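You operate a simulated robot arm through the tools that you are given. There is no shell and no other tool. Be economical: measure what you need, move in short steps, check, and stop when the job is done.

The job below is to be done with a simulated robot arm. You get a single attempt, and the scene is never put back.

## Task
Share out the candles on the dining table top. At the end: the cream candle from the dining table top is on the black coaster on the dining table top; the green candle from the dining table top is on top of the grey plant pot; the red candle from the dining table top is on the white dish; two of the orange batteries from the dining table top are on top of the red candle stub; whatever was shut is shut again. Leave all else as you found it, and nothing knocked over. Set down upright: candle.

It is judged by the outcome, as a careful person would: the job done as asked, and still so three seconds after it is handed in. It fails if anything else is knocked over, pushed out of place, dropped, spilled or broken.

## Robot
A 7-joint arm with a two-finger parallel gripper, fixed in place. Base frame: the origin is at the foot of the arm, x ahead of it, y to its left, z up; the work surface is at about z = 0. Units: m, degrees, N and s.
With the tool pointing down near the work surface it reaches from about 0.22 to 0.58 m from the base axis. Its first joint turns from -66.0 to 66.0 degrees. Payload 2.5 kg.
The TCP is the grasp point between the finger pads, 0.023 m short of the fingertips. In the tool frame z runs along the fingers and y along their closing line. Largest opening 0.094 m; finger width 0.038, thickness 0.01; the body of the gripper, 0.054 by 0.096 m, starts 0.039 m behind the TCP.
Orientation is that of the tool frame in the base frame, as [roll, pitch, yaw] about the fixed x, y, z axes, in that order (R = Rz(yaw) Ry(pitch) Rx(roll)). With the fingers straight down and closing along the base's y, the tool's x points along the base's -x, its y along +y and its z along -z.

## Interface
- The arm moves only by the tool move_arm. Its argument "increments" is a list of rows, each an object of numbers (a shift or turn left out is 0, a gripper value left out holds the last): "dx", "dy", "dz": the shift along the base's x, y, z in m; "ax", "ay", "az": the turn, a rotation vector about the base's x, y, z in degrees; "claw": the opening in per cent of the stroke, from 0 (shut) to 100 (fully open). In form: [{"dx": .., "dy": .., "dz": .., "ax": .., "ay": .., "az": .., "claw": ..}, ...]. A call has 1 to 8 rows; each row shifts and turns the commanded pose from where the row before left it. A row lasts 0.2 s, in which the tool goes at most 0.05 m and 8.6 degrees; a call with a longer step from one row to the next is refused whole, and so is a gripper value outside its range. Where a pose cannot be reached the arm comes as near as it can. A force on the tool above 40 N (or 10 N above the force at the start of the call, whichever is more), or a blocked arm, ends the call early, and 0.2 s more pass. The fingers move at their own pace (about 0.108 m/s each) and stop on an object; they squeeze with about 23 N. The grip force told is the motor's: it shows also when the fingers shut on nothing. Time passes only in rows, and 0.2 s behind the last, so rows that do not move let the fingers close. The reply holds the time, the measured pose of the TCP, the force on the tool along the base axes, the opening and the grip force, in the units named above and with some noise, with the torque about the TCP (base axes, N m) and any sound that the robot's microphone picked up, and new pictures: "show" is both (left out), scene, wrist or none.
- Cameras (640 x 400 px; columns grow to the right, rows downward): "scene" is fixed at [0.096, -0.3885, 0.5206]; the picture's right is [0.92, -0.40, 0.00], its down [-0.30, -0.70, -0.65] and it looks along [0.26, 0.59, -0.76] (base axes); focal length 214 px, centre (320, 200). "wrist" rides on the gripper at [0.086, 0.016, -0.075] in the tool frame; the picture's right is [-0.18, 0.98, 0.00], its down [-0.58, -0.11, -0.81] and it looks along [-0.79, -0.15, 0.59] (tool axes); focal length 243 px, centre (320, 200). There is no depth. A picture from a camera that has moved, and an enlarged one, comes with that camera's place and axes in the base frame and with its lens. The place of the scene camera against the robot may be out by one fixed shift of up to 0.025 m in any direction.
- inspect(camera, box): a new picture of the part [left, top, right, bottom] of that camera's present view, enlarged. It takes no simulated time.
- sign_off(): hands the job in; it is judged then, once.

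Work in short steps. Places have to be worked out from the pictures, the camera data and where the tool is seen: move nearer, look again, correct. Check each grasp and each placing, and mend what went wrong. You have 120 turns and 200 pictures in all, those below and enlarged ones among them. Open the gripper and draw the arm clear of the work before you hand the job in, unless the task says otherwise; then end with one line.

The tools are called after "Emit:" as name(argument=value, ...) on one line, values as JSON. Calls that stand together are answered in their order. move_arm: Moves the arm, as the interface text tells. Its arguments: {"type":"object","properties":{"increments":{"type":"array","items":{"type":"object","properties":{"dx":{"type":"number"},"dy":{"type":"number"},"dz":{"type":"number"},"ax":{"type":"number"},"ay":{"type":"number"},"az":{"type":"number"},"claw":{"type":"number"}}}},"show":{"type":"string","enum":["both","scene","wrist","none"]}},"required":["increments"]} The other tools are called the same way: inspect (camera, box) takes an enlarged picture of a part of a camera's view; sign_off () hands the job in.

At the start:

```text
clock: 0.0
eef_pos: [0.3716, -0.0742, 0.3353]
tcp_rot: [-180.0, 0.1, -179.9]
force: [0.0, -0.1, -0.6]
moment: [-0.01, 0.0, -0.03]
gripper_width: 0.0941
finger_force: 0.0
```

scene: 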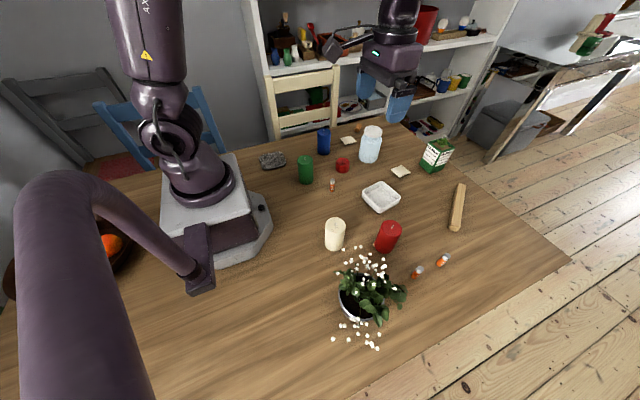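
wrist: 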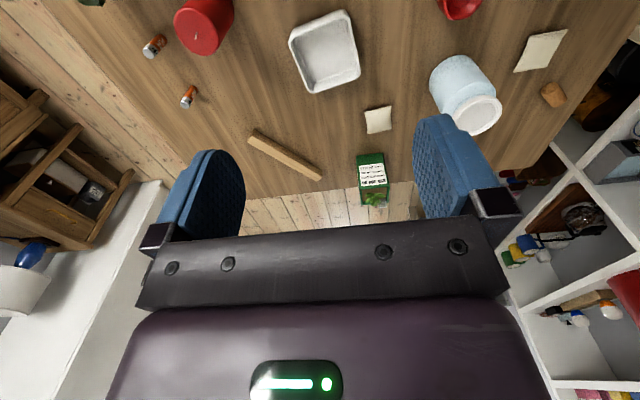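

I'll take enlarged views of the scene first to identify the objects.

Emit:
inspect(camera="scene", box=[240, 110, 480, 260])

Emit:
inspect(camera="scene", box=[300, 210, 480, 360])

Emit:
inspect(camera="scene", box=[240, 120, 360, 200])

```text
2.67 times, centred on (360, 185) of scene
camera zoom: at [0.096, -0.3885, 0.5206], right [0.92, -0.4, 0.0], down [-0.3, -0.7, -0.65], along [0.26, 0.59, -0.76], focal length 572 px, centre (213, 240)
```

zoom: 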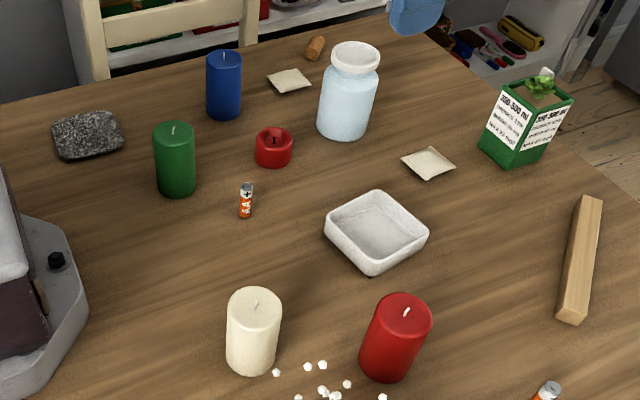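

```text
2.67 times, centred on (390, 285) of scene
camera zoom: at [0.096, -0.3885, 0.5206], right [0.92, -0.4, 0.0], down [-0.3, -0.7, -0.65], along [0.26, 0.59, -0.76], focal length 572 px, centre (133, -27)
```

zoom: 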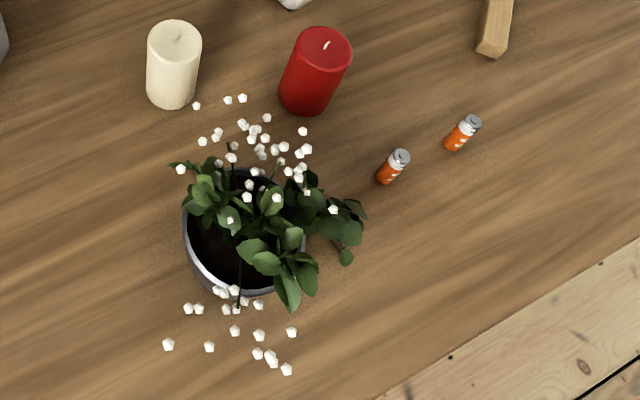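

```text
5.00 times, centred on (300, 160) of scene
camera zoom: at [0.096, -0.3885, 0.5206], right [0.92, -0.4, 0.0], down [-0.3, -0.7, -0.65], along [0.26, 0.59, -0.76], focal length 1072 px, centre (420, 400)
```

zoom: 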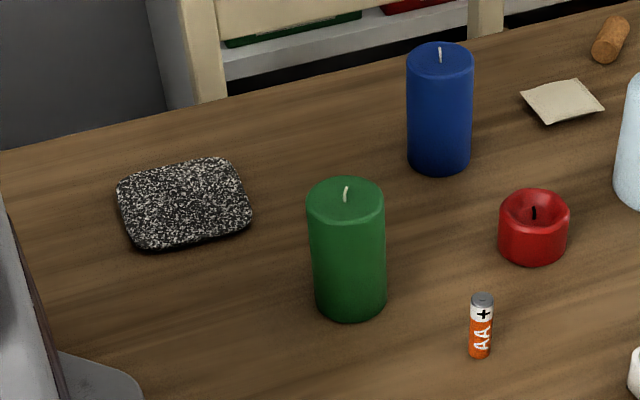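

The candles, the coaster (granite slab), the stub, the batteries and the flowering pot are all visible. I turn the tool to look towards the plant pot and batteries with the wrist camera.

Emit:
move_arm(increments=[{"az": -8.5, "dx": -0.01}, {"az": -8.5, "dx": -0.01}, {"az": -8.5, "dx": -0.01}, {"az": -8.5, "dx": -0.01}, {"az": -8.5, "dx": -0.01}, {"az": -8.5, "dx": -0.01}, {"az": -8.5}, {"az": -8.5}], show="both")

```text
clock: 1.8
eef_pos: [0.3125, -0.0748, 0.337]
tcp_rot: [179.9, 0.0, 111.8]
force: [0.1, 0.4, -0.7]
moment: [0.02, -0.02, 0.0]
gripper_width: 0.0943
finger_force: 0.1
camera wrist: at [0.2952, 0.0112, 0.411], right [0.98, 0.19, 0.0], down [0.12, -0.58, 0.81], along [0.16, -0.79, -0.59], focal length 243 px, centre (320, 200)
```

scene: 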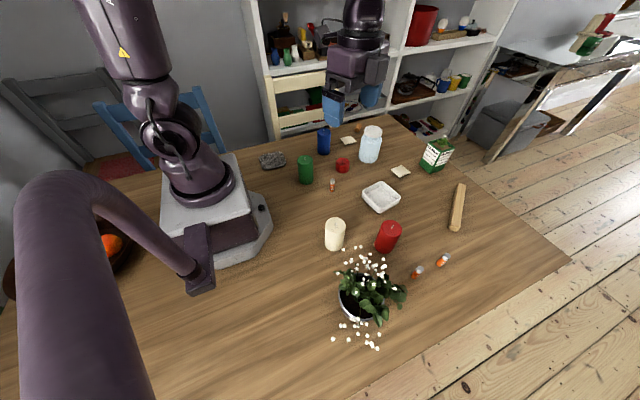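
wrist: 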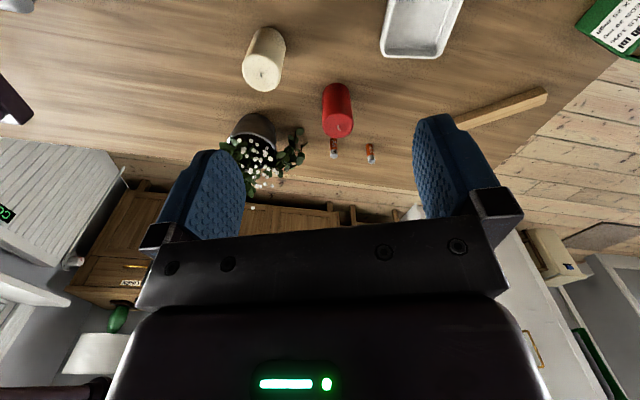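

I look closer at the pot area in this wrist view.

Emit:
inspect(camera="wrist", box=[190, 10, 430, 210])

Emit:
inspect(camera="scene", box=[330, 235, 420, 355])

```text
2.00 times, centred on (310, 110) of wrist
camera zoom: at [0.2952, 0.0112, 0.411], right [0.98, 0.19, 0.0], down [0.12, -0.58, 0.81], along [0.16, -0.79, -0.59], focal length 485 px, centre (340, 380)
```

zoom: 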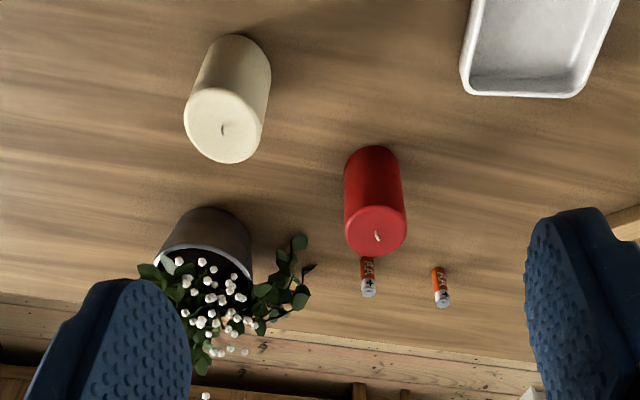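

```text
3.33 times, centred on (375, 295) of scene
camera zoom: at [0.096, -0.3885, 0.5206], right [0.92, -0.4, 0.0], down [-0.3, -0.7, -0.65], along [0.26, 0.59, -0.76], focal length 715 px, centre (137, -117)
```

zoom: 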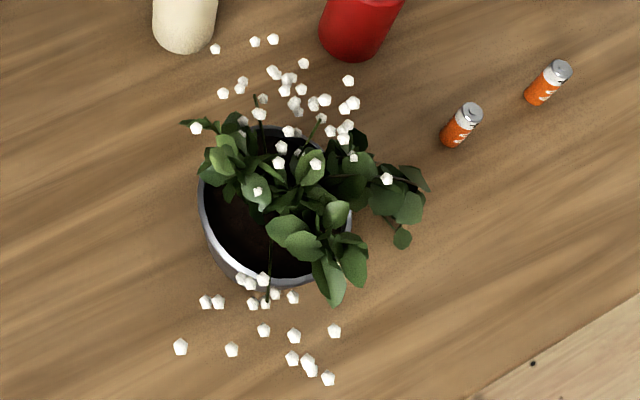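

The pot is grey and holds a plant with a free patch of soil on its near-left side. I now sweep the tool round to look at the other side of the table for precise positions (and any other pot).

Emit:
move_arm(increments=[{"az": 8.5}, {"az": 8.5}, {"az": 8.5}, {"az": 8.5}, {"az": 8.5}, {"az": 8.5}, {"az": 8.5}, {"az": 8.5}], show="none")

Emit:
move_arm(increments=[{"az": 8.5}, {"az": 8.5}, {"az": 8.5}, {"az": 8.5}, {"az": 8.5}, {"az": 8.5}, {"az": 8.5}, {"az": 8.5}], show="wrist")

```text
clock: 3.6
eef_pos: [0.3122, -0.0738, 0.3361]
tcp_rot: [-180.0, 0.0, -179.9]
force: [0.4, 0.4, -0.5]
moment: [0.0, -0.01, 0.0]
gripper_width: 0.0938
finger_force: 0.0
```

```text
clock: 5.4
eef_pos: [0.3109, -0.0752, 0.3354]
tcp_rot: [180.0, 0.0, -111.9]
force: [0.0, -0.5, 0.0]
moment: [-0.02, -0.03, 0.0]
gripper_width: 0.0941
finger_force: 0.2
camera wrist: at [0.2649, -0.1499, 0.4106], right [-0.84, 0.54, 0.0], down [0.32, 0.5, 0.81], along [0.43, 0.68, -0.59], focal length 243 px, centre (320, 200)
```

wrist: 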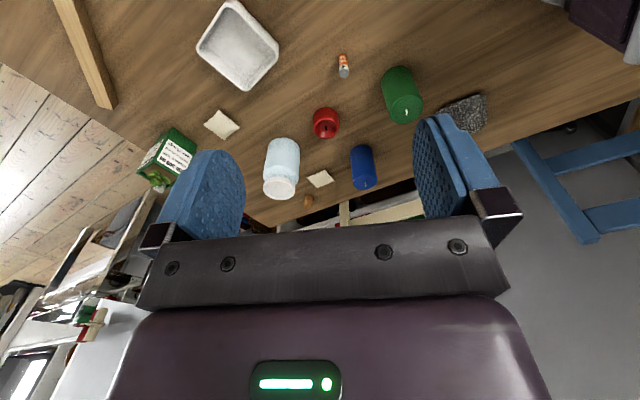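

Only one grey pot exists, so the planted one is the target. I zoom in for accurate pixels of green candle, battery, stub, coaster.

Emit:
inspect(camera="wrist", box=[290, 40, 500, 170])

```text
3.05 times, centred on (395, 105) of wrist
camera zoom: at [0.2649, -0.1499, 0.4106], right [-0.84, 0.54, 0.0], down [0.32, 0.5, 0.81], along [0.43, 0.68, -0.59], focal length 739 px, centre (91, 490)
```

zoom: 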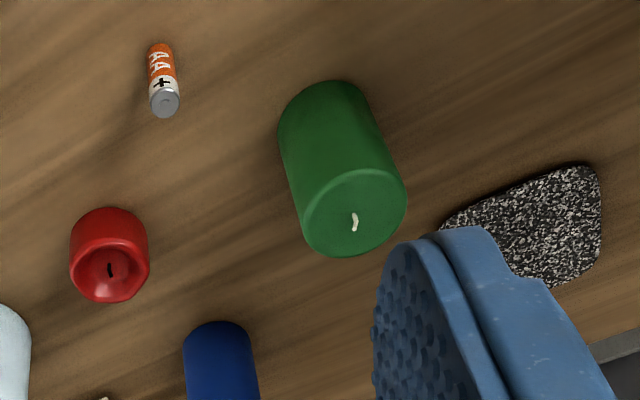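

Positions so far: cream ≈ (0.252,-0.156), red ≈ (0.370,-0.221), green ≈ (0.268,0.097), stub ≈ (0.407,0.096), batteries ≈ (0.326,0.016), (0.392,-0.322), (0.471,-0.321). I go above the cream candle and verify.

Emit:
move_arm(increments=[{"az": -8.5, "dx": -0.0075, "dy": -0.01}, {"az": -8.5, "dx": -0.0075, "dy": -0.01}, {"az": -8.5, "dx": -0.0075, "dy": -0.01}, {"az": -8.5, "dx": -0.0075, "dy": -0.01}, {"az": -8.5, "dx": -0.0075, "dy": -0.01}, {"az": -8.5, "dx": -0.0075, "dy": -0.01}, {"az": -8.5, "dx": -0.0075, "dy": -0.01, "dz": -0.04}, {"az": -8.5, "dx": -0.0065, "dy": -0.01, "dz": -0.045}], show="none")

Emit:
move_arm(increments=[{"dz": -0.04}, {"dz": -0.03}, {}], show="both")

```text
clock: 7.2
eef_pos: [0.253, -0.1559, 0.2516]
tcp_rot: [-180.0, -0.1, 179.8]
force: [-0.2, 0.0, -0.5]
moment: [-0.01, 0.01, -0.01]
gripper_width: 0.0943
finger_force: 0.1
```

```text
clock: 8.0
eef_pos: [0.2518, -0.1558, 0.1802]
tcp_rot: [180.0, 0.1, -180.0]
force: [0.4, 0.3, 0.4]
moment: [-0.01, 0.02, 0.03]
gripper_width: 0.0942
finger_force: 0.2
camera wrist: at [0.1659, -0.1399, 0.2554], right [0.18, 0.98, 0.0], down [0.58, -0.11, 0.81], along [0.79, -0.15, -0.59], focal length 243 px, centre (320, 200)
```

scene: 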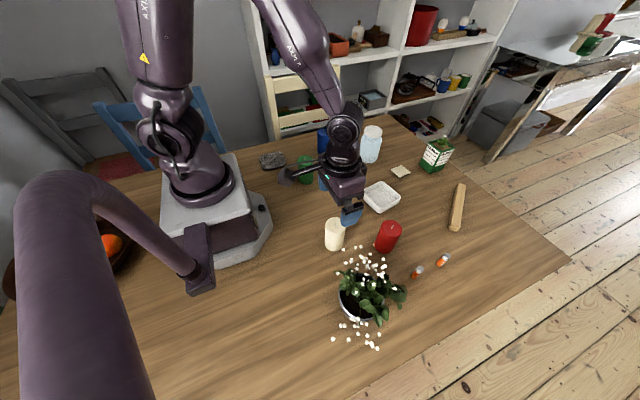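
wrist: 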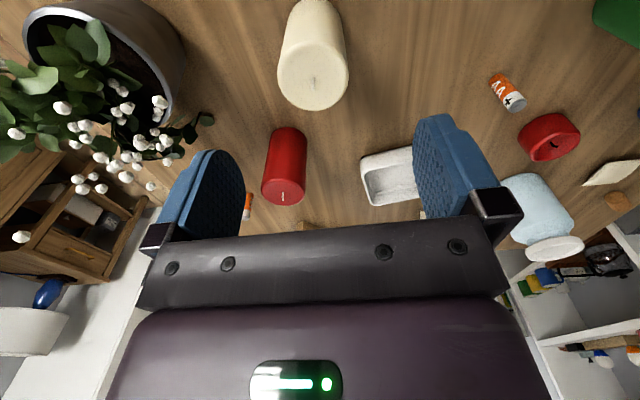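

The cream candle top shows at ~(0.248,-0.160); I correct, descend around it and close.

Emit:
move_arm(increments=[{"dx": -0.003, "dy": -0.004, "dz": -0.03}, {"dz": -0.03}, {"dz": -0.03}, {"dz": -0.026}, {"claw": 0}, {"claw": 0}, {"claw": 0}, {"claw": 0}], show="both")

```text
clock: 9.8
eef_pos: [0.2479, -0.1584, 0.0648]
tcp_rot: [-179.9, 0.0, 180.0]
force: [0.3, 0.3, 0.1]
moment: [0.0, -0.02, 0.0]
gripper_width: 0.0492
finger_force: 22.7
camera wrist: at [0.1629, -0.1431, 0.1398], right [0.18, 0.98, 0.0], down [0.58, -0.11, 0.81], along [0.79, -0.15, -0.59], focal length 243 px, centre (320, 200)
```

scene: 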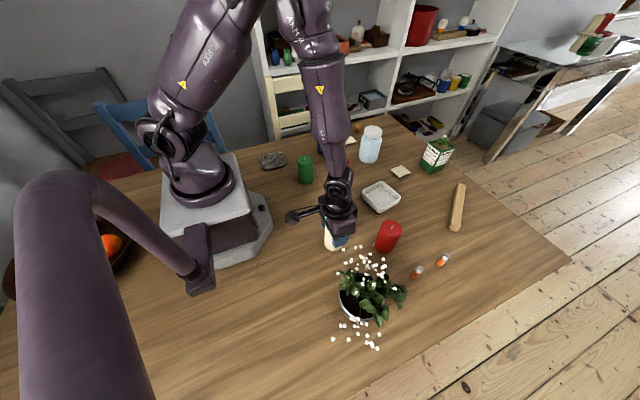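
wrist: 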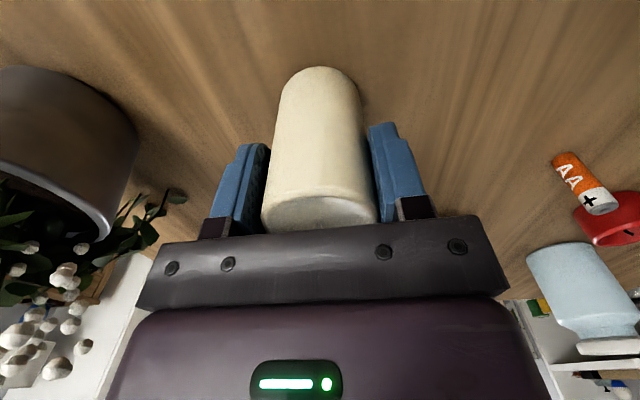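

Cream is gripped (0.049 m). I lift it and carry it high round toward the coaster, turning the tool to look that way.

Emit:
move_arm(increments=[{"dz": 0.045}, {"dz": 0.045}, {"dz": 0.045}, {"dz": 0.045, "dx": 0.02}, {"dy": 0.04, "dx": 0.01}, {"dy": 0.045, "dx": 0.01, "az": 8}, {"dy": 0.045, "az": 8}, {"dy": 0.045, "az": 8}], show="none")

Emit:
move_arm(increments=[{"dy": 0.045, "az": 8}, {"dy": 0.035, "dx": -0.01, "az": 8}, {"dx": -0.03, "az": 8}, {"dx": -0.03, "az": 8}, {"dx": -0.02, "dy": 0.01, "az": 8}, {"az": 8}], show="both")

```text
clock: 11.6
eef_pos: [0.2913, 0.0177, 0.2451]
tcp_rot: [180.0, 0.0, -156.0]
force: [-0.1, 1.0, -0.6]
moment: [0.0, 0.02, -0.02]
gripper_width: 0.0495
finger_force: 23.2
```

```text
clock: 13.0
eef_pos: [0.1997, 0.1051, 0.244]
tcp_rot: [-180.0, 0.0, -107.8]
force: [-0.2, -0.6, -1.0]
moment: [0.01, -0.02, 0.02]
gripper_width: 0.0492
finger_force: 23.4
camera wrist: at [0.1578, 0.0278, 0.3195], right [-0.88, 0.48, 0.0], down [0.28, 0.52, 0.81], along [0.38, 0.71, -0.59], focal length 243 px, centre (320, 200)
```

scene: 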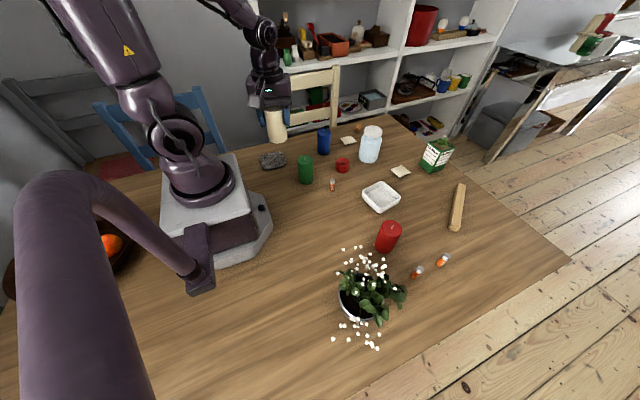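
wrist: 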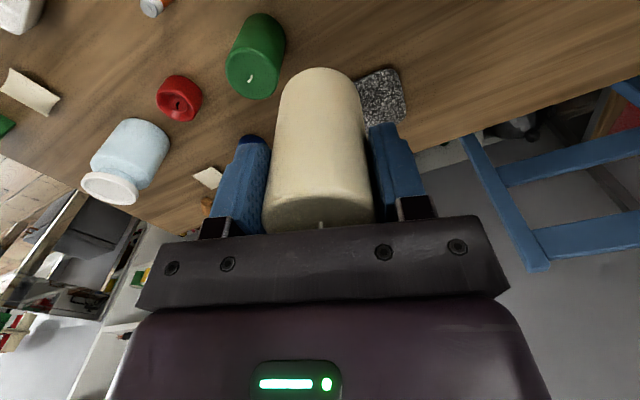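

Combining both cameras the coaster centre is ≈ (0.186, 0.239), about 0.085 wide. I move over it and lower part way.

Emit:
move_arm(increments=[{"dx": -0.004, "dy": 0.045}, {"dx": -0.005, "dy": 0.045}, {"dx": -0.005, "dy": 0.044}, {"dz": -0.045}, {"dz": -0.045}, {"dz": -0.04}, {}], show="both")

```text
clock: 14.6
eef_pos: [0.186, 0.2399, 0.1155]
tcp_rot: [180.0, 0.0, -108.0]
force: [0.1, -0.7, -1.3]
moment: [0.0, 0.01, 0.01]
gripper_width: 0.0494
finger_force: 22.5
camera wrist: at [0.1442, 0.1624, 0.1893], right [-0.88, 0.48, 0.0], down [0.28, 0.52, 0.81], along [0.39, 0.71, -0.59], focal length 243 px, centre (320, 200)
```

scene: 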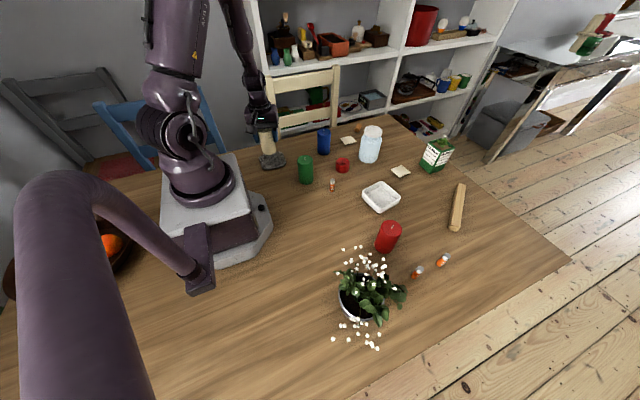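
wrist: 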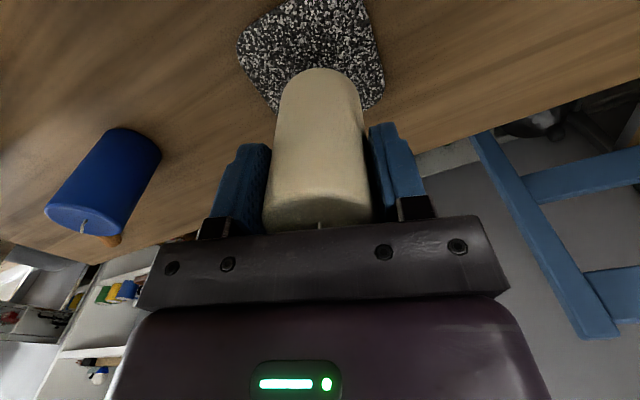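

The coaster lies under the candle and nearly centred (centre ≈ (0.189,0.236)). I lower slowly and watch the force.

Emit:
move_arm(increments=[{"dx": 0.003, "dy": -0.003, "dz": -0.02}, {"dz": -0.01}, {"dz": -0.005}, {}], show="wrist")

Emit:
move_arm(increments=[{"dz": -0.003}, {}], show="none")

Emit:
move_arm(increments=[{"dz": -0.002}, {}], show="none")

```text
clock: 15.6
eef_pos: [0.1885, 0.2384, 0.0801]
tcp_rot: [180.0, -0.2, -108.0]
force: [0.0, -0.3, -1.4]
moment: [0.01, -0.04, -0.01]
gripper_width: 0.0496
finger_force: 22.9
camera wrist: at [0.147, 0.1597, 0.1549], right [-0.88, 0.48, 0.0], down [0.28, 0.52, 0.81], along [0.39, 0.71, -0.59], focal length 243 px, centre (320, 200)
```

wrist: 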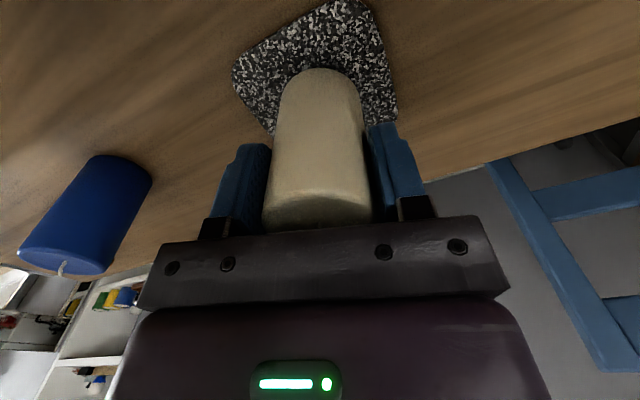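

```text
clock: 16.2
eef_pos: [0.1893, 0.2388, 0.0764]
tcp_rot: [180.0, 0.0, -108.0]
force: [1.1, 0.1, -1.1]
moment: [0.01, -0.01, 0.04]
gripper_width: 0.0494
finger_force: 22.4
```

```text
clock: 16.8
eef_pos: [0.1905, 0.2369, 0.0756]
tcp_rot: [180.0, 0.0, -108.0]
force: [-0.4, -0.1, -1.5]
moment: [0.0, 0.0, -0.03]
gripper_width: 0.0495
finger_force: 23.0
```

Not in contact yet (z 0.0755); I continue in 2 mm steps.

Emit:
move_arm(increments=[{"dz": -0.002}, {}], show="none")

Emit:
move_arm(increments=[{"dz": -0.002}, {}], show="none")

Emit:
move_arm(increments=[{"dz": -0.002}, {}], show="wrist")

```text
clock: 17.4
eef_pos: [0.1895, 0.2376, 0.0738]
tcp_rot: [179.9, -0.1, -108.0]
force: [-0.4, -2.7, 12.9]
moment: [-0.18, -0.07, -0.02]
gripper_width: 0.0492
finger_force: 22.6
```

```text
clock: 18.0
eef_pos: [0.1886, 0.2379, 0.0711]
tcp_rot: [-179.9, 0.1, -108.0]
force: [-0.6, 0.1, 13.2]
moment: [0.19, 0.11, -0.02]
gripper_width: 0.0495
finger_force: 23.5
```

```text
clock: 18.6
eef_pos: [0.1896, 0.2378, 0.0705]
tcp_rot: [-180.0, 0.1, -108.0]
force: [-1.2, 1.8, 12.7]
moment: [0.17, 0.15, -0.02]
gripper_width: 0.0493
finger_force: 22.9
camera wrist: at [0.1473, 0.1599, 0.1438], right [-0.88, 0.48, 0.0], down [0.28, 0.52, 0.81], along [0.39, 0.71, -0.59], focal length 243 px, centre (320, 200)
```

wrist: 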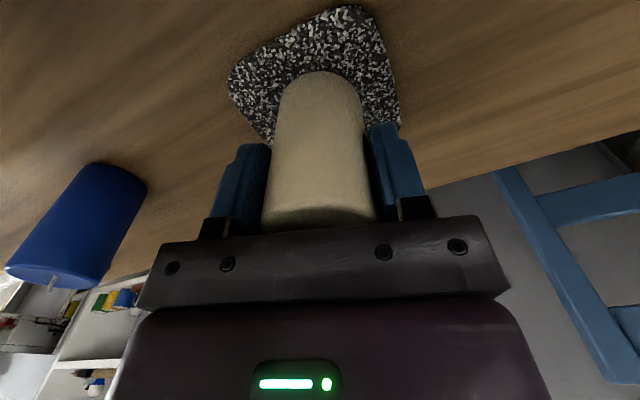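

Contact is made (13 N). I open and lift straight up, then check.

Emit:
move_arm(increments=[{"claw": 100, "dz": 0.001}, {"claw": 100}, {"claw": 100}, {"dz": 0.04}, {"dz": 0.045}, {"dz": 0.045}, {"dz": 0.02, "dy": -0.02}], show="both")

```text
clock: 20.2
eef_pos: [0.1893, 0.216, 0.2187]
tcp_rot: [179.9, 0.1, -107.8]
force: [-0.2, 0.6, -0.5]
moment: [0.0, 0.02, -0.01]
gripper_width: 0.094
finger_force: 0.0
camera wrist: at [0.1476, 0.1387, 0.2937], right [-0.88, 0.48, 0.0], down [0.28, 0.52, 0.81], along [0.38, 0.71, -0.59], focal length 243 px, centre (320, 200)
```

scene: 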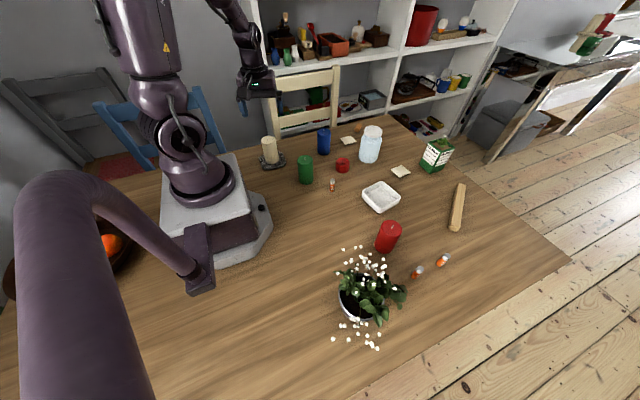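
wrist: 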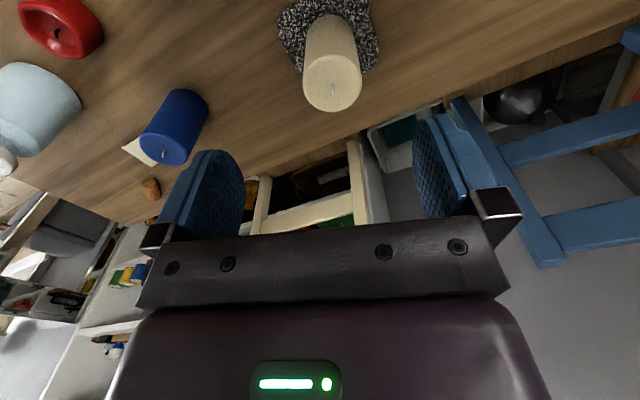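

Cream stands on the coaster. Next the red candle: I travel to above it, turning the tool back.

Emit:
move_arm(increments=[{"dx": 0.03, "dy": -0.035, "az": -8, "dz": 0.02}, {"dx": 0.03, "dy": -0.035, "az": -8}, {"dx": 0.03, "dy": -0.035, "az": -8}, {"dx": 0.02, "dy": -0.04, "az": -8}, {"dx": 0.01, "dy": -0.045, "az": -8}, {"dx": 0.01, "dy": -0.045, "az": -8}, {"dx": 0.01, "dy": -0.045, "az": -8}, {"dx": 0.01, "dy": -0.045, "az": -8}], show="none")

Emit:
move_arm(increments=[{"dx": 0.01, "dy": -0.045, "az": -8}, {"dx": 0.01, "dy": -0.045}, {"dx": 0.01, "dy": -0.022}, {"dz": -0.03}, {"dz": -0.03}, {}], show="wrist")

```text
refused: row 1 steps farther than a row can; nothing moved
```

```text
clock: 21.6
eef_pos: [0.2195, 0.1036, 0.1586]
tcp_rot: [179.9, 0.0, -116.0]
force: [0.0, -0.6, 0.2]
moment: [-0.01, 0.01, 0.0]
gripper_width: 0.0943
finger_force: 0.1
camera wrist: at [0.1671, 0.0341, 0.2341], right [-0.8, 0.6, 0.0], down [0.35, 0.47, 0.81], along [0.48, 0.65, -0.59], focal length 243 px, centre (320, 200)
```

wrist: 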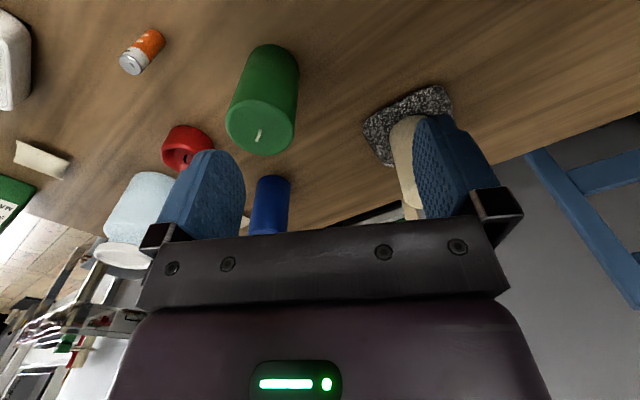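

The first call was refused (step too long) and the second ran alone; nothing was touched, and it confirms green at ≈(0.270,0.100). I rise and go on to the red candle with shorter steps.

Emit:
move_arm(increments=[{"dz": 0.045}, {"dz": 0.035, "dx": 0.02}, {"dx": 0.03, "dy": -0.035, "az": -8}, {"dx": 0.03, "dy": -0.035, "az": -8}, {"dx": 0.02, "dy": -0.04, "az": -8}, {"dx": 0.02, "dy": -0.04, "az": -8}, {"dx": 0.01, "dy": -0.045, "az": -8}, {"dx": 0.01, "dy": -0.045, "az": -8}], show="none")

```text
clock: 23.4
eef_pos: [0.3585, -0.1354, 0.2398]
tcp_rot: [-179.9, 0.0, -164.0]
force: [0.5, 0.1, 0.4]
moment: [0.0, -0.01, 0.03]
gripper_width: 0.094
finger_force: 0.0
```

Continuing to above the red candle.

Emit:
move_arm(increments=[{"dx": 0.005, "dy": -0.043, "az": -8}, {"dx": 0.006, "dy": -0.042, "az": -8}, {"dz": -0.03}, {"dz": -0.03}, {}], show="wrist")

```text
clock: 24.6
eef_pos: [0.369, -0.2205, 0.1791]
tcp_rot: [180.0, 0.1, -180.0]
force: [0.2, -0.2, -0.7]
moment: [0.02, -0.02, -0.01]
gripper_width: 0.0941
finger_force: 0.1
camera wrist: at [0.2835, -0.204, 0.2543], right [0.18, 0.98, 0.0], down [0.58, -0.11, 0.81], along [0.79, -0.15, -0.59], focal length 243 px, centre (320, 200)
```

wrist: 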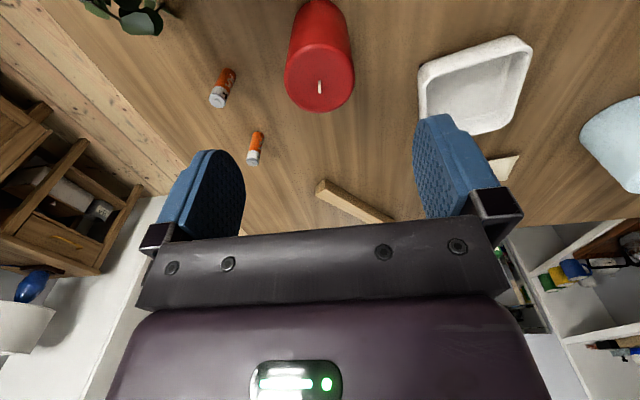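

Red is centred under the tool; dish centre ≈ (0.445,-0.080). I descend and grip the red candle.

Emit:
move_arm(increments=[{"dx": -0.001, "dz": -0.03}, {"dz": -0.03}, {"dz": -0.03}, {"dz": -0.025}, {"claw": 0}, {"claw": 0}, {"claw": 0}, {"claw": 0}], show="wrist")

```text
clock: 26.4
eef_pos: [0.3686, -0.2199, 0.0654]
tcp_rot: [-179.9, 0.0, -179.9]
force: [-0.1, -0.3, -0.1]
moment: [0.04, 0.04, -0.03]
gripper_width: 0.0497
finger_force: 22.5
camera wrist: at [0.2826, -0.2043, 0.1395], right [0.18, 0.98, 0.0], down [0.58, -0.11, 0.81], along [0.79, -0.15, -0.59], focal length 243 px, centre (320, 200)
```

wrist: 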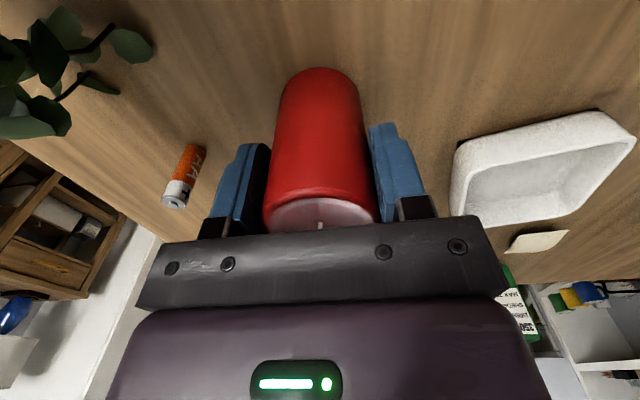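

Gripped. I lift and move toward the dish, stopping short to look.

Emit:
move_arm(increments=[{"dz": 0.045}, {"dz": 0.04}, {"dz": 0.03}, {"dx": 0.025, "dy": 0.04}, {"dx": 0.025, "dy": 0.04}, {"dx": 0.025, "dy": 0.04}, {"dy": 0.02}, {}], show="both")

```text
clock: 28.2
eef_pos: [0.4448, -0.0803, 0.1801]
tcp_rot: [180.0, 0.1, 179.9]
force: [-0.2, 1.1, -1.1]
moment: [-0.05, 0.0, 0.01]
gripper_width: 0.0495
finger_force: 22.7
camera wrist: at [0.3581, -0.0636, 0.2549], right [0.18, 0.98, 0.0], down [0.58, -0.11, 0.81], along [0.79, -0.15, -0.59], focal length 243 px, centre (320, 200)
```

scene: 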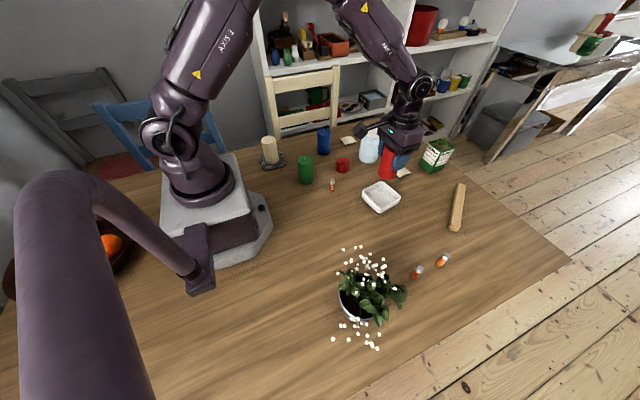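
wrist: 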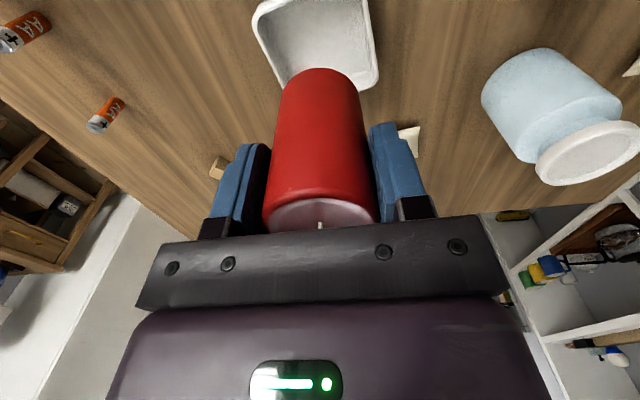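

Dish centre computes to ≈ (0.452,-0.081). I shift and lower in stages.

Emit:
move_arm(increments=[{"dx": 0.007, "dy": -0.001, "dz": -0.03}, {"dz": -0.035}, {"dz": -0.02}, {}], show="both")

```text
clock: 29.2
eef_pos: [0.4501, -0.0785, 0.0958]
tcp_rot: [180.0, 0.0, 179.9]
force: [0.3, 0.3, -1.7]
moment: [0.0, 0.0, -0.03]
gripper_width: 0.0498
finger_force: 23.6
camera wrist: at [0.3649, -0.0642, 0.1701], right [0.18, 0.98, 0.0], down [0.58, -0.11, 0.81], along [0.79, -0.15, -0.59], focal length 243 px, centre (320, 200)
```

scene: 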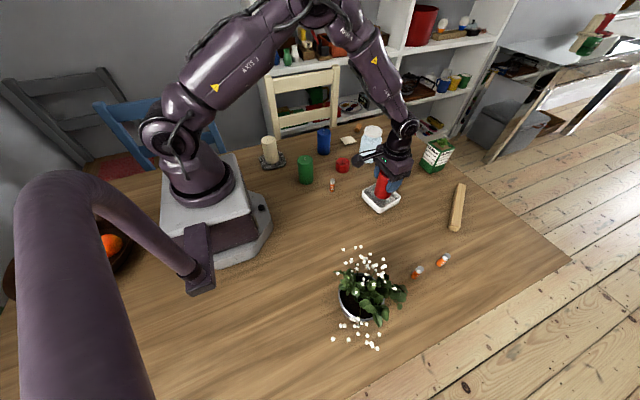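
wrist: 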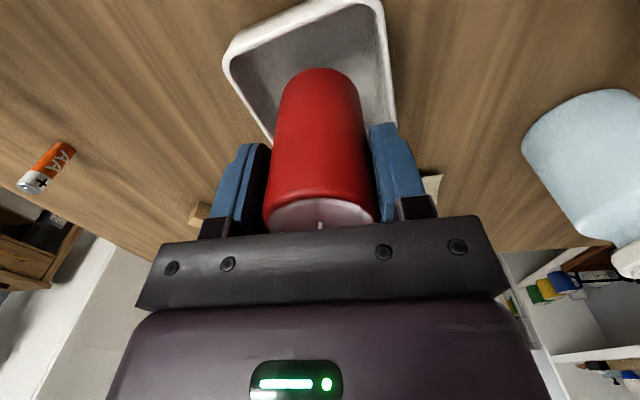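

The dish's centre is a touch toward −y; I shift 4 mm and lower to contact.

Emit:
move_arm(increments=[{"dx": 0.001, "dy": -0.004}, {"dz": -0.012}, {"dz": -0.006}, {}], show="wrist")

Emit:
move_arm(increments=[{"dz": -0.003}, {}], show="none")

Emit:
move_arm(increments=[{"dz": -0.002}, {}], show="none")

```text
clock: 30.2
eef_pos: [0.4515, -0.0844, 0.0772]
tcp_rot: [-180.0, -0.1, 180.0]
force: [-0.6, 0.0, -1.1]
moment: [0.02, 0.0, 0.02]
gripper_width: 0.0495
finger_force: 22.9
camera wrist: at [0.366, -0.0686, 0.1514], right [0.18, 0.98, 0.0], down [0.58, -0.11, 0.81], along [0.79, -0.15, -0.59], focal length 243 px, centre (320, 200)
```

wrist: 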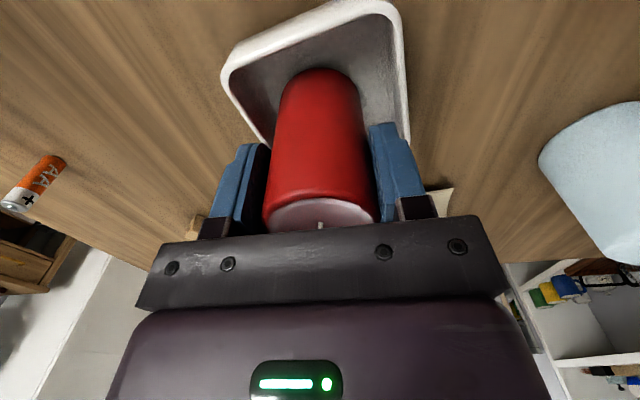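

```text
clock: 30.8
eef_pos: [0.4533, -0.0837, 0.0735]
tcp_rot: [-179.9, 0.0, 180.0]
force: [0.2, -0.6, -1.7]
moment: [-0.03, -0.04, -0.04]
gripper_width: 0.0495
finger_force: 23.2
```

```text
clock: 31.4
eef_pos: [0.4526, -0.0843, 0.0716]
tcp_rot: [179.9, 0.0, 179.9]
force: [-0.4, -0.1, -2.3]
moment: [0.02, 0.02, 0.02]
gripper_width: 0.0495
finger_force: 23.3
```

Emit:
move_arm(increments=[{"dz": -0.002}, {}], show="none")

Emit:
move_arm(increments=[{"dz": -0.002}, {}], show="wrist")

```text
clock: 32.0
eef_pos: [0.4527, -0.0849, 0.0703]
tcp_rot: [-180.0, 0.2, 180.0]
force: [-4.6, 1.0, 17.0]
moment: [0.1, 0.15, 0.1]
gripper_width: 0.0495
finger_force: 23.3
```

```text
clock: 32.6
eef_pos: [0.4534, -0.0852, 0.0689]
tcp_rot: [180.0, 0.3, 180.0]
force: [1.7, 0.5, 17.5]
moment: [0.05, -0.19, 0.13]
gripper_width: 0.0495
finger_force: 22.8
camera wrist: at [0.3667, -0.069, 0.143], right [0.18, 0.98, 0.0], down [0.58, -0.11, 0.81], along [0.8, -0.15, -0.59], focal length 243 px, centre (320, 200)
```

wrist: 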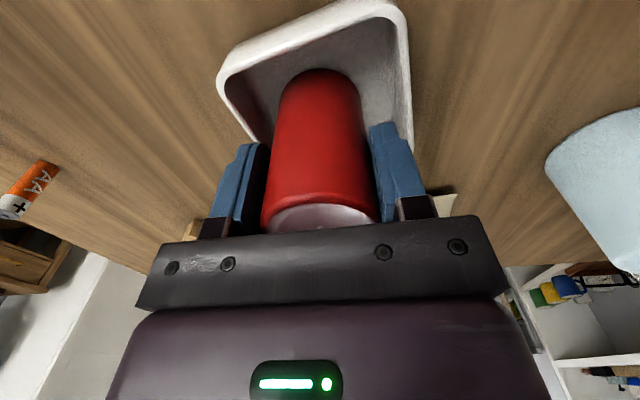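

Contact with dish floor. I release and rise.

Emit:
move_arm(increments=[{"claw": 85, "dz": 0.001}, {"claw": 85}, {"claw": 85}, {"dz": 0.04}, {"dz": 0.045}, {"dz": 0.045}, {"dz": 0.03}], show="both")

```text
clock: 34.2
eef_pos: [0.4518, -0.0858, 0.2305]
tcp_rot: [-180.0, 0.0, -180.0]
force: [-0.2, -1.7, -0.5]
moment: [0.01, -0.02, -0.02]
gripper_width: 0.08
finger_force: 0.0
camera wrist: at [0.3649, -0.0691, 0.3044], right [0.18, 0.98, 0.0], down [0.58, -0.11, 0.81], along [0.79, -0.15, -0.59], focal length 243 px, centre (320, 200)
```

scene: 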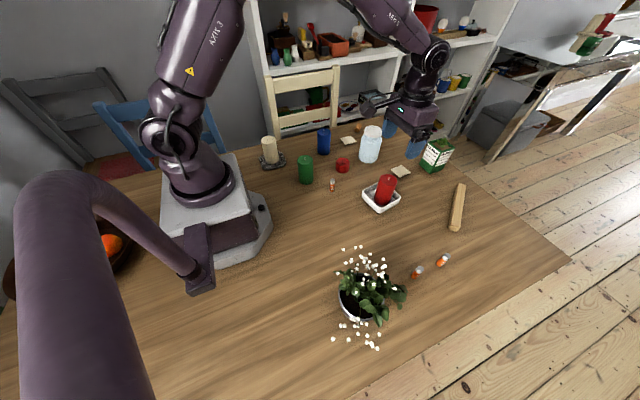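
wrist: 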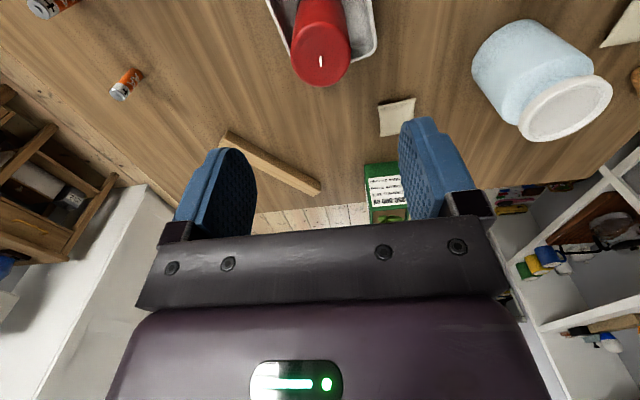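

Red stands in the dish. Now I move back and turn to view the plant pot closely.

Emit:
move_arm(increments=[{"dx": -0.025, "dy": -0.01, "dz": 0.02, "az": -8.5}, {"dx": -0.025, "dy": -0.01, "dz": 0.02, "az": -8.5}, {"dx": -0.025, "dy": -0.01, "az": -8.5}, {"dx": -0.025, "dy": -0.01, "az": -8.5}, {"dx": -0.025, "dy": -0.01, "az": -8.5}, {"dx": -0.025, "dy": -0.01, "az": -8.5}, {"dx": -0.025, "dy": -0.01, "az": -8.5}, {"dx": -0.025, "dy": -0.01, "az": -8.5}], show="wrist")

```text
clock: 36.0
eef_pos: [0.2511, -0.1633, 0.2671]
tcp_rot: [-179.9, 0.0, 111.8]
force: [0.5, -0.3, -0.5]
moment: [-0.01, -0.01, 0.02]
gripper_width: 0.0798
finger_force: 0.1
camera wrist: at [0.2343, -0.0788, 0.3426], right [0.98, 0.19, 0.0], down [0.11, -0.58, 0.81], along [0.16, -0.79, -0.59], focal length 243 px, centre (320, 200)
```

wrist: 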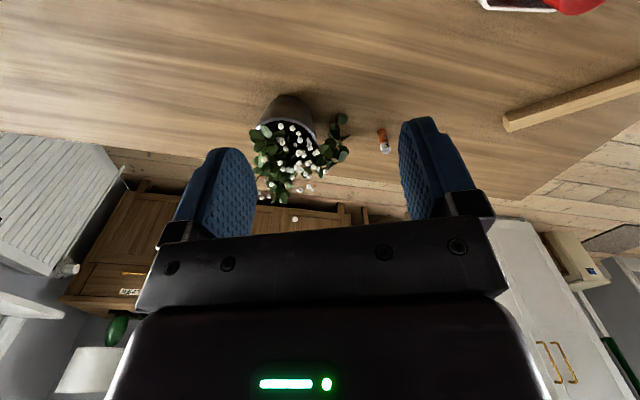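

Pot front edge ≈ (0.231,-0.284). I move closer above for a top view, staying high.

Emit:
move_arm(increments=[{"dy": -0.03, "dz": 0.025}, {"dy": -0.04, "dz": 0.02}, {"dy": -0.04}, {"dy": -0.02}, {}], show="wrist")

Emit:
inspect(camera="wrist", box=[180, 0, 420, 150])

```text
clock: 37.2
eef_pos: [0.2523, -0.2956, 0.3124]
tcp_rot: [-180.0, 0.0, 112.0]
force: [0.5, 0.9, 0.4]
moment: [0.05, -0.01, -0.01]
gripper_width: 0.0798
finger_force: 0.1
camera wrist: at [0.2349, -0.2096, 0.3876], right [0.98, 0.2, 0.0], down [0.12, -0.58, 0.81], along [0.16, -0.79, -0.59], focal length 243 px, centre (320, 200)
```

wrist: 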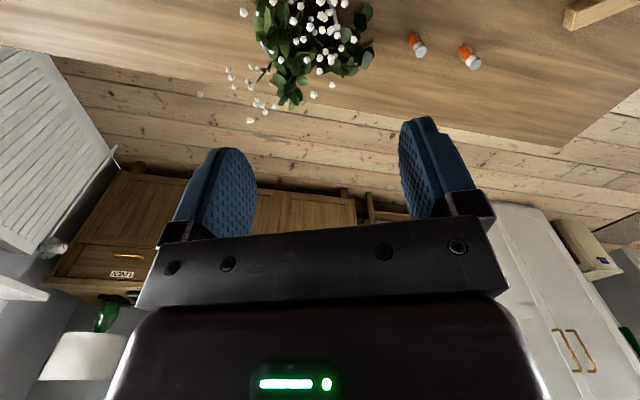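

```text
2.67 times, centred on (300, 75) of wrist
camera zoom: at [0.2349, -0.2096, 0.3876], right [0.98, 0.2, 0.0], down [0.12, -0.58, 0.81], along [0.16, -0.79, -0.59], focal length 647 px, centre (373, 533)
```

zoom: 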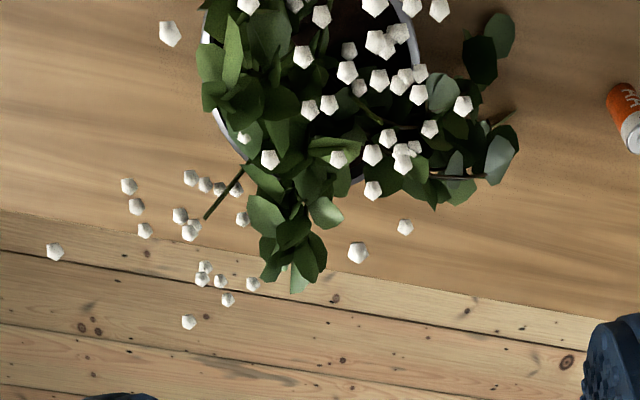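

The foliage hides the soil from this angle. I tilt the tool so the camera looks straight down on the pot.

Emit:
move_arm(increments=[{"ax": 8, "dz": 0.02}, {"ax": 8}, {"ax": 8}, {"ax": 8}, {"ax": 5}, {}], show="wrist")

Emit:
inspect(camera="wrist", box=[200, 30, 440, 180])

```text
clock: 38.6
eef_pos: [0.2522, -0.2957, 0.3348]
tcp_rot: [164.1, -34.0, 116.9]
force: [-0.8, 0.2, 0.0]
moment: [0.02, -0.02, 0.02]
gripper_width: 0.0802
finger_force: 0.0
camera wrist: at [0.2349, -0.2713, 0.4458], right [0.98, 0.16, 0.12], down [0.12, -0.95, 0.29], along [0.16, -0.27, -0.95], focal length 243 px, centre (320, 200)
```

wrist: 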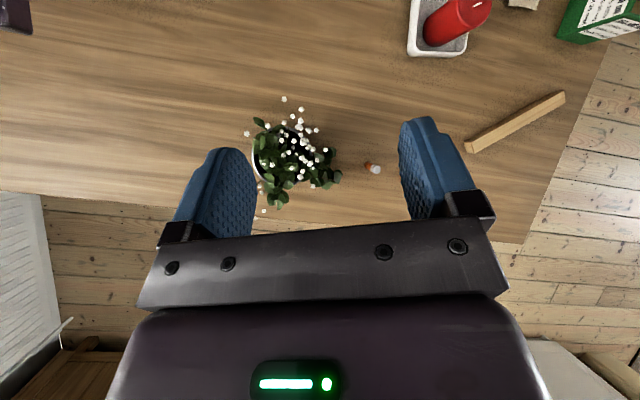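

```text
2.67 times, centred on (320, 105) of wrist
camera zoom: at [0.2349, -0.2713, 0.4458], right [0.98, 0.16, 0.12], down [0.12, -0.95, 0.29], along [0.16, -0.27, -0.95], focal length 647 px, centre (320, 453)
```

zoom: 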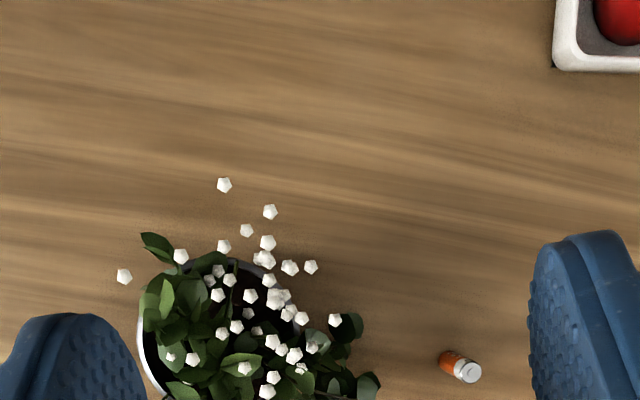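

Emit:
inspect(camera="wrist", box=[236, 90, 364, 220])

```text
3.08 times, centred on (300, 155) of wrist
camera zoom: at [0.2349, -0.2713, 0.4458], right [0.98, 0.16, 0.12], down [0.12, -0.95, 0.29], along [0.16, -0.27, -0.95], focal length 746 px, centre (382, 338)
```

zoom: 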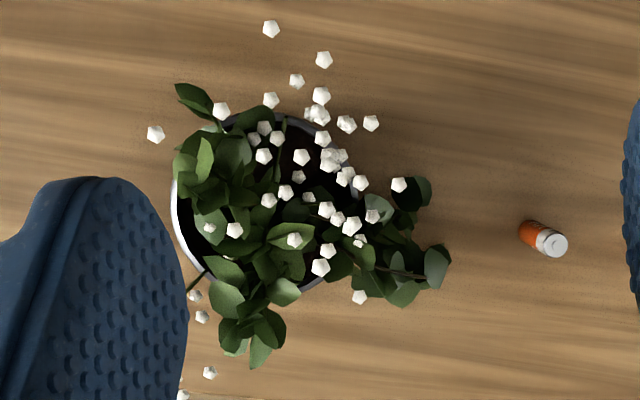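

Pot rim centre ≈ (0.231,-0.315), radius ≈ 0.044. To learn heights I lower to a side view from +y.

Emit:
move_arm(increments=[{"ax": -8, "dy": 0.045}, {"ax": -8, "dy": 0.045}, {"ax": -8, "dy": 0.045}, {"ax": -8, "dy": 0.04, "dz": -0.02}, {"ax": -5, "dz": -0.045}, {"dz": -0.045}, {"dz": -0.045}, {"dz": -0.045}], show="wrist")

Emit:
inspect(camera="wrist", box=[200, 80, 400, 230])

```text
clock: 40.4
eef_pos: [0.2502, -0.1177, 0.1346]
tcp_rot: [-180.0, 0.0, 112.1]
force: [0.3, 0.3, 0.1]
moment: [-0.02, 0.01, 0.0]
gripper_width: 0.0797
finger_force: 0.1
camera wrist: at [0.2337, -0.0331, 0.2087], right [0.98, 0.2, 0.0], down [0.12, -0.58, 0.81], along [0.16, -0.79, -0.59], focal length 243 px, centre (320, 200)
```

wrist: 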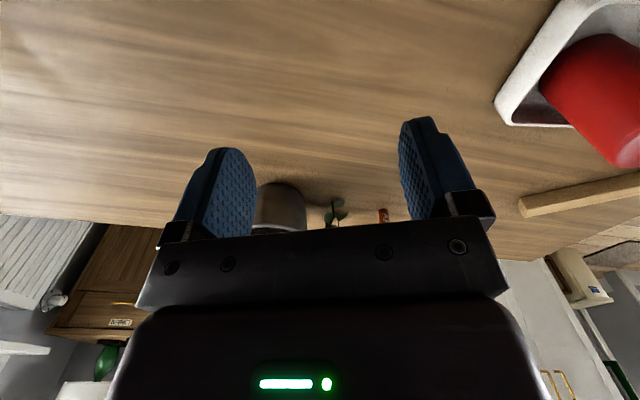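

```text
2.67 times, centred on (300, 155) of wrist
camera zoom: at [0.2337, -0.0331, 0.2087], right [0.98, 0.2, 0.0], down [0.12, -0.58, 0.81], along [0.16, -0.79, -0.59], focal length 647 px, centre (373, 320)
```

zoom: 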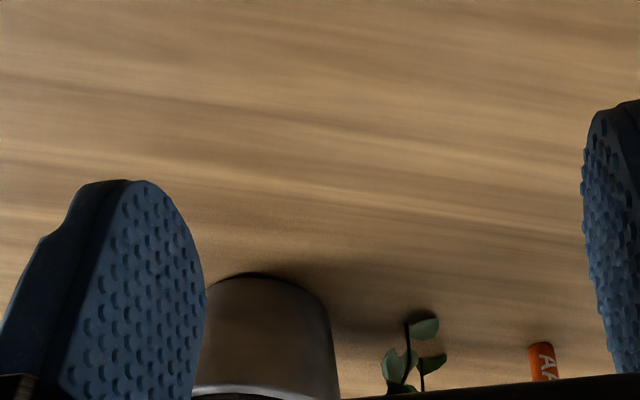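

The palm hides the pot here. From above, the open soil is on the pot's +x/+y side. I now fetch the green candle at (0.269,0.099), turning the tool to yaw ≈ -135 so the fingers will straddle the leaves.

Emit:
move_arm(increments=[{"dz": 0.045, "az": 8}, {"dz": 0.035, "az": 8}, {"dy": 0.035, "az": 8}, {"dy": 0.035, "az": 8}, {"dy": 0.035, "az": 8}, {"dy": 0.035, "az": 8}, {"dy": 0.035, "az": 8}, {"dy": 0.035, "az": 8}], show="none")

```text
clock: 42.2
eef_pos: [0.2514, 0.0913, 0.2148]
tcp_rot: [-180.0, 0.0, 176.1]
force: [0.8, -0.1, -0.6]
moment: [0.01, -0.02, -0.01]
gripper_width: 0.0799
finger_force: 0.1
```

Emit:
move_arm(increments=[{"dx": 0.018, "dy": 0.008, "az": 8, "claw": 95}, {"az": 8}, {"az": 8}, {"az": 8}, {"az": 8}, {"az": 8, "dz": -0.03}, {}], show="wrist")

```text
clock: 43.8
eef_pos: [0.2697, 0.0974, 0.185]
tcp_rot: [179.9, 0.0, -135.9]
force: [-0.7, 0.5, -0.7]
moment: [-0.02, 0.0, 0.02]
gripper_width: 0.0896
finger_force: 0.0
camera wrist: at [0.1969, 0.049, 0.2586], right [-0.55, 0.83, 0.0], down [0.49, 0.33, 0.81], along [0.67, 0.45, -0.59], focal length 243 px, centre (320, 200)
```

wrist: 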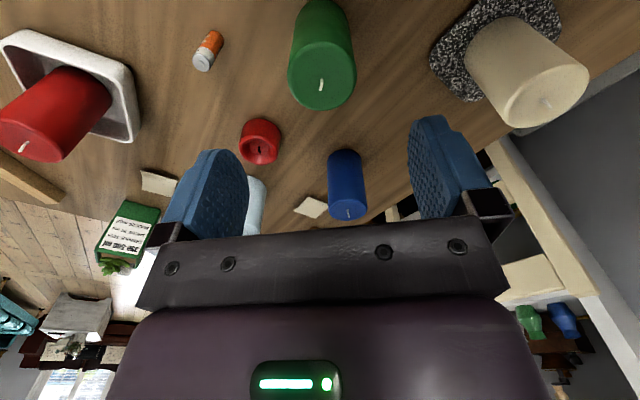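

Green is aligned. I descend and grip a bit higher (z≈0.072).

Emit:
move_arm(increments=[{"dz": -0.035}, {"dz": -0.035}, {"dz": -0.035}, {"dz": -0.008}, {"claw": 0}, {"claw": 0}, {"claw": 0}, {"claw": 0}], show="wrist")

```text
clock: 45.6
eef_pos: [0.2693, 0.098, 0.0718]
tcp_rot: [179.9, 0.0, -136.0]
force: [1.0, -0.3, -0.7]
moment: [-0.01, 0.02, -0.01]
gripper_width: 0.0491
finger_force: 23.2
camera wrist: at [0.1962, 0.049, 0.1461], right [-0.55, 0.83, 0.0], down [0.49, 0.33, 0.81], along [0.67, 0.44, -0.59], focal length 243 px, centre (320, 200)
```

wrist: 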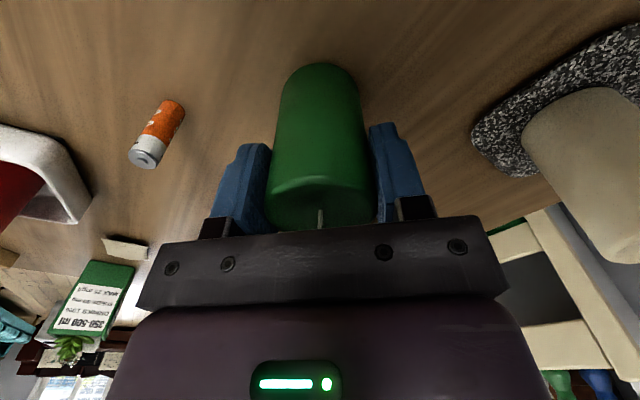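

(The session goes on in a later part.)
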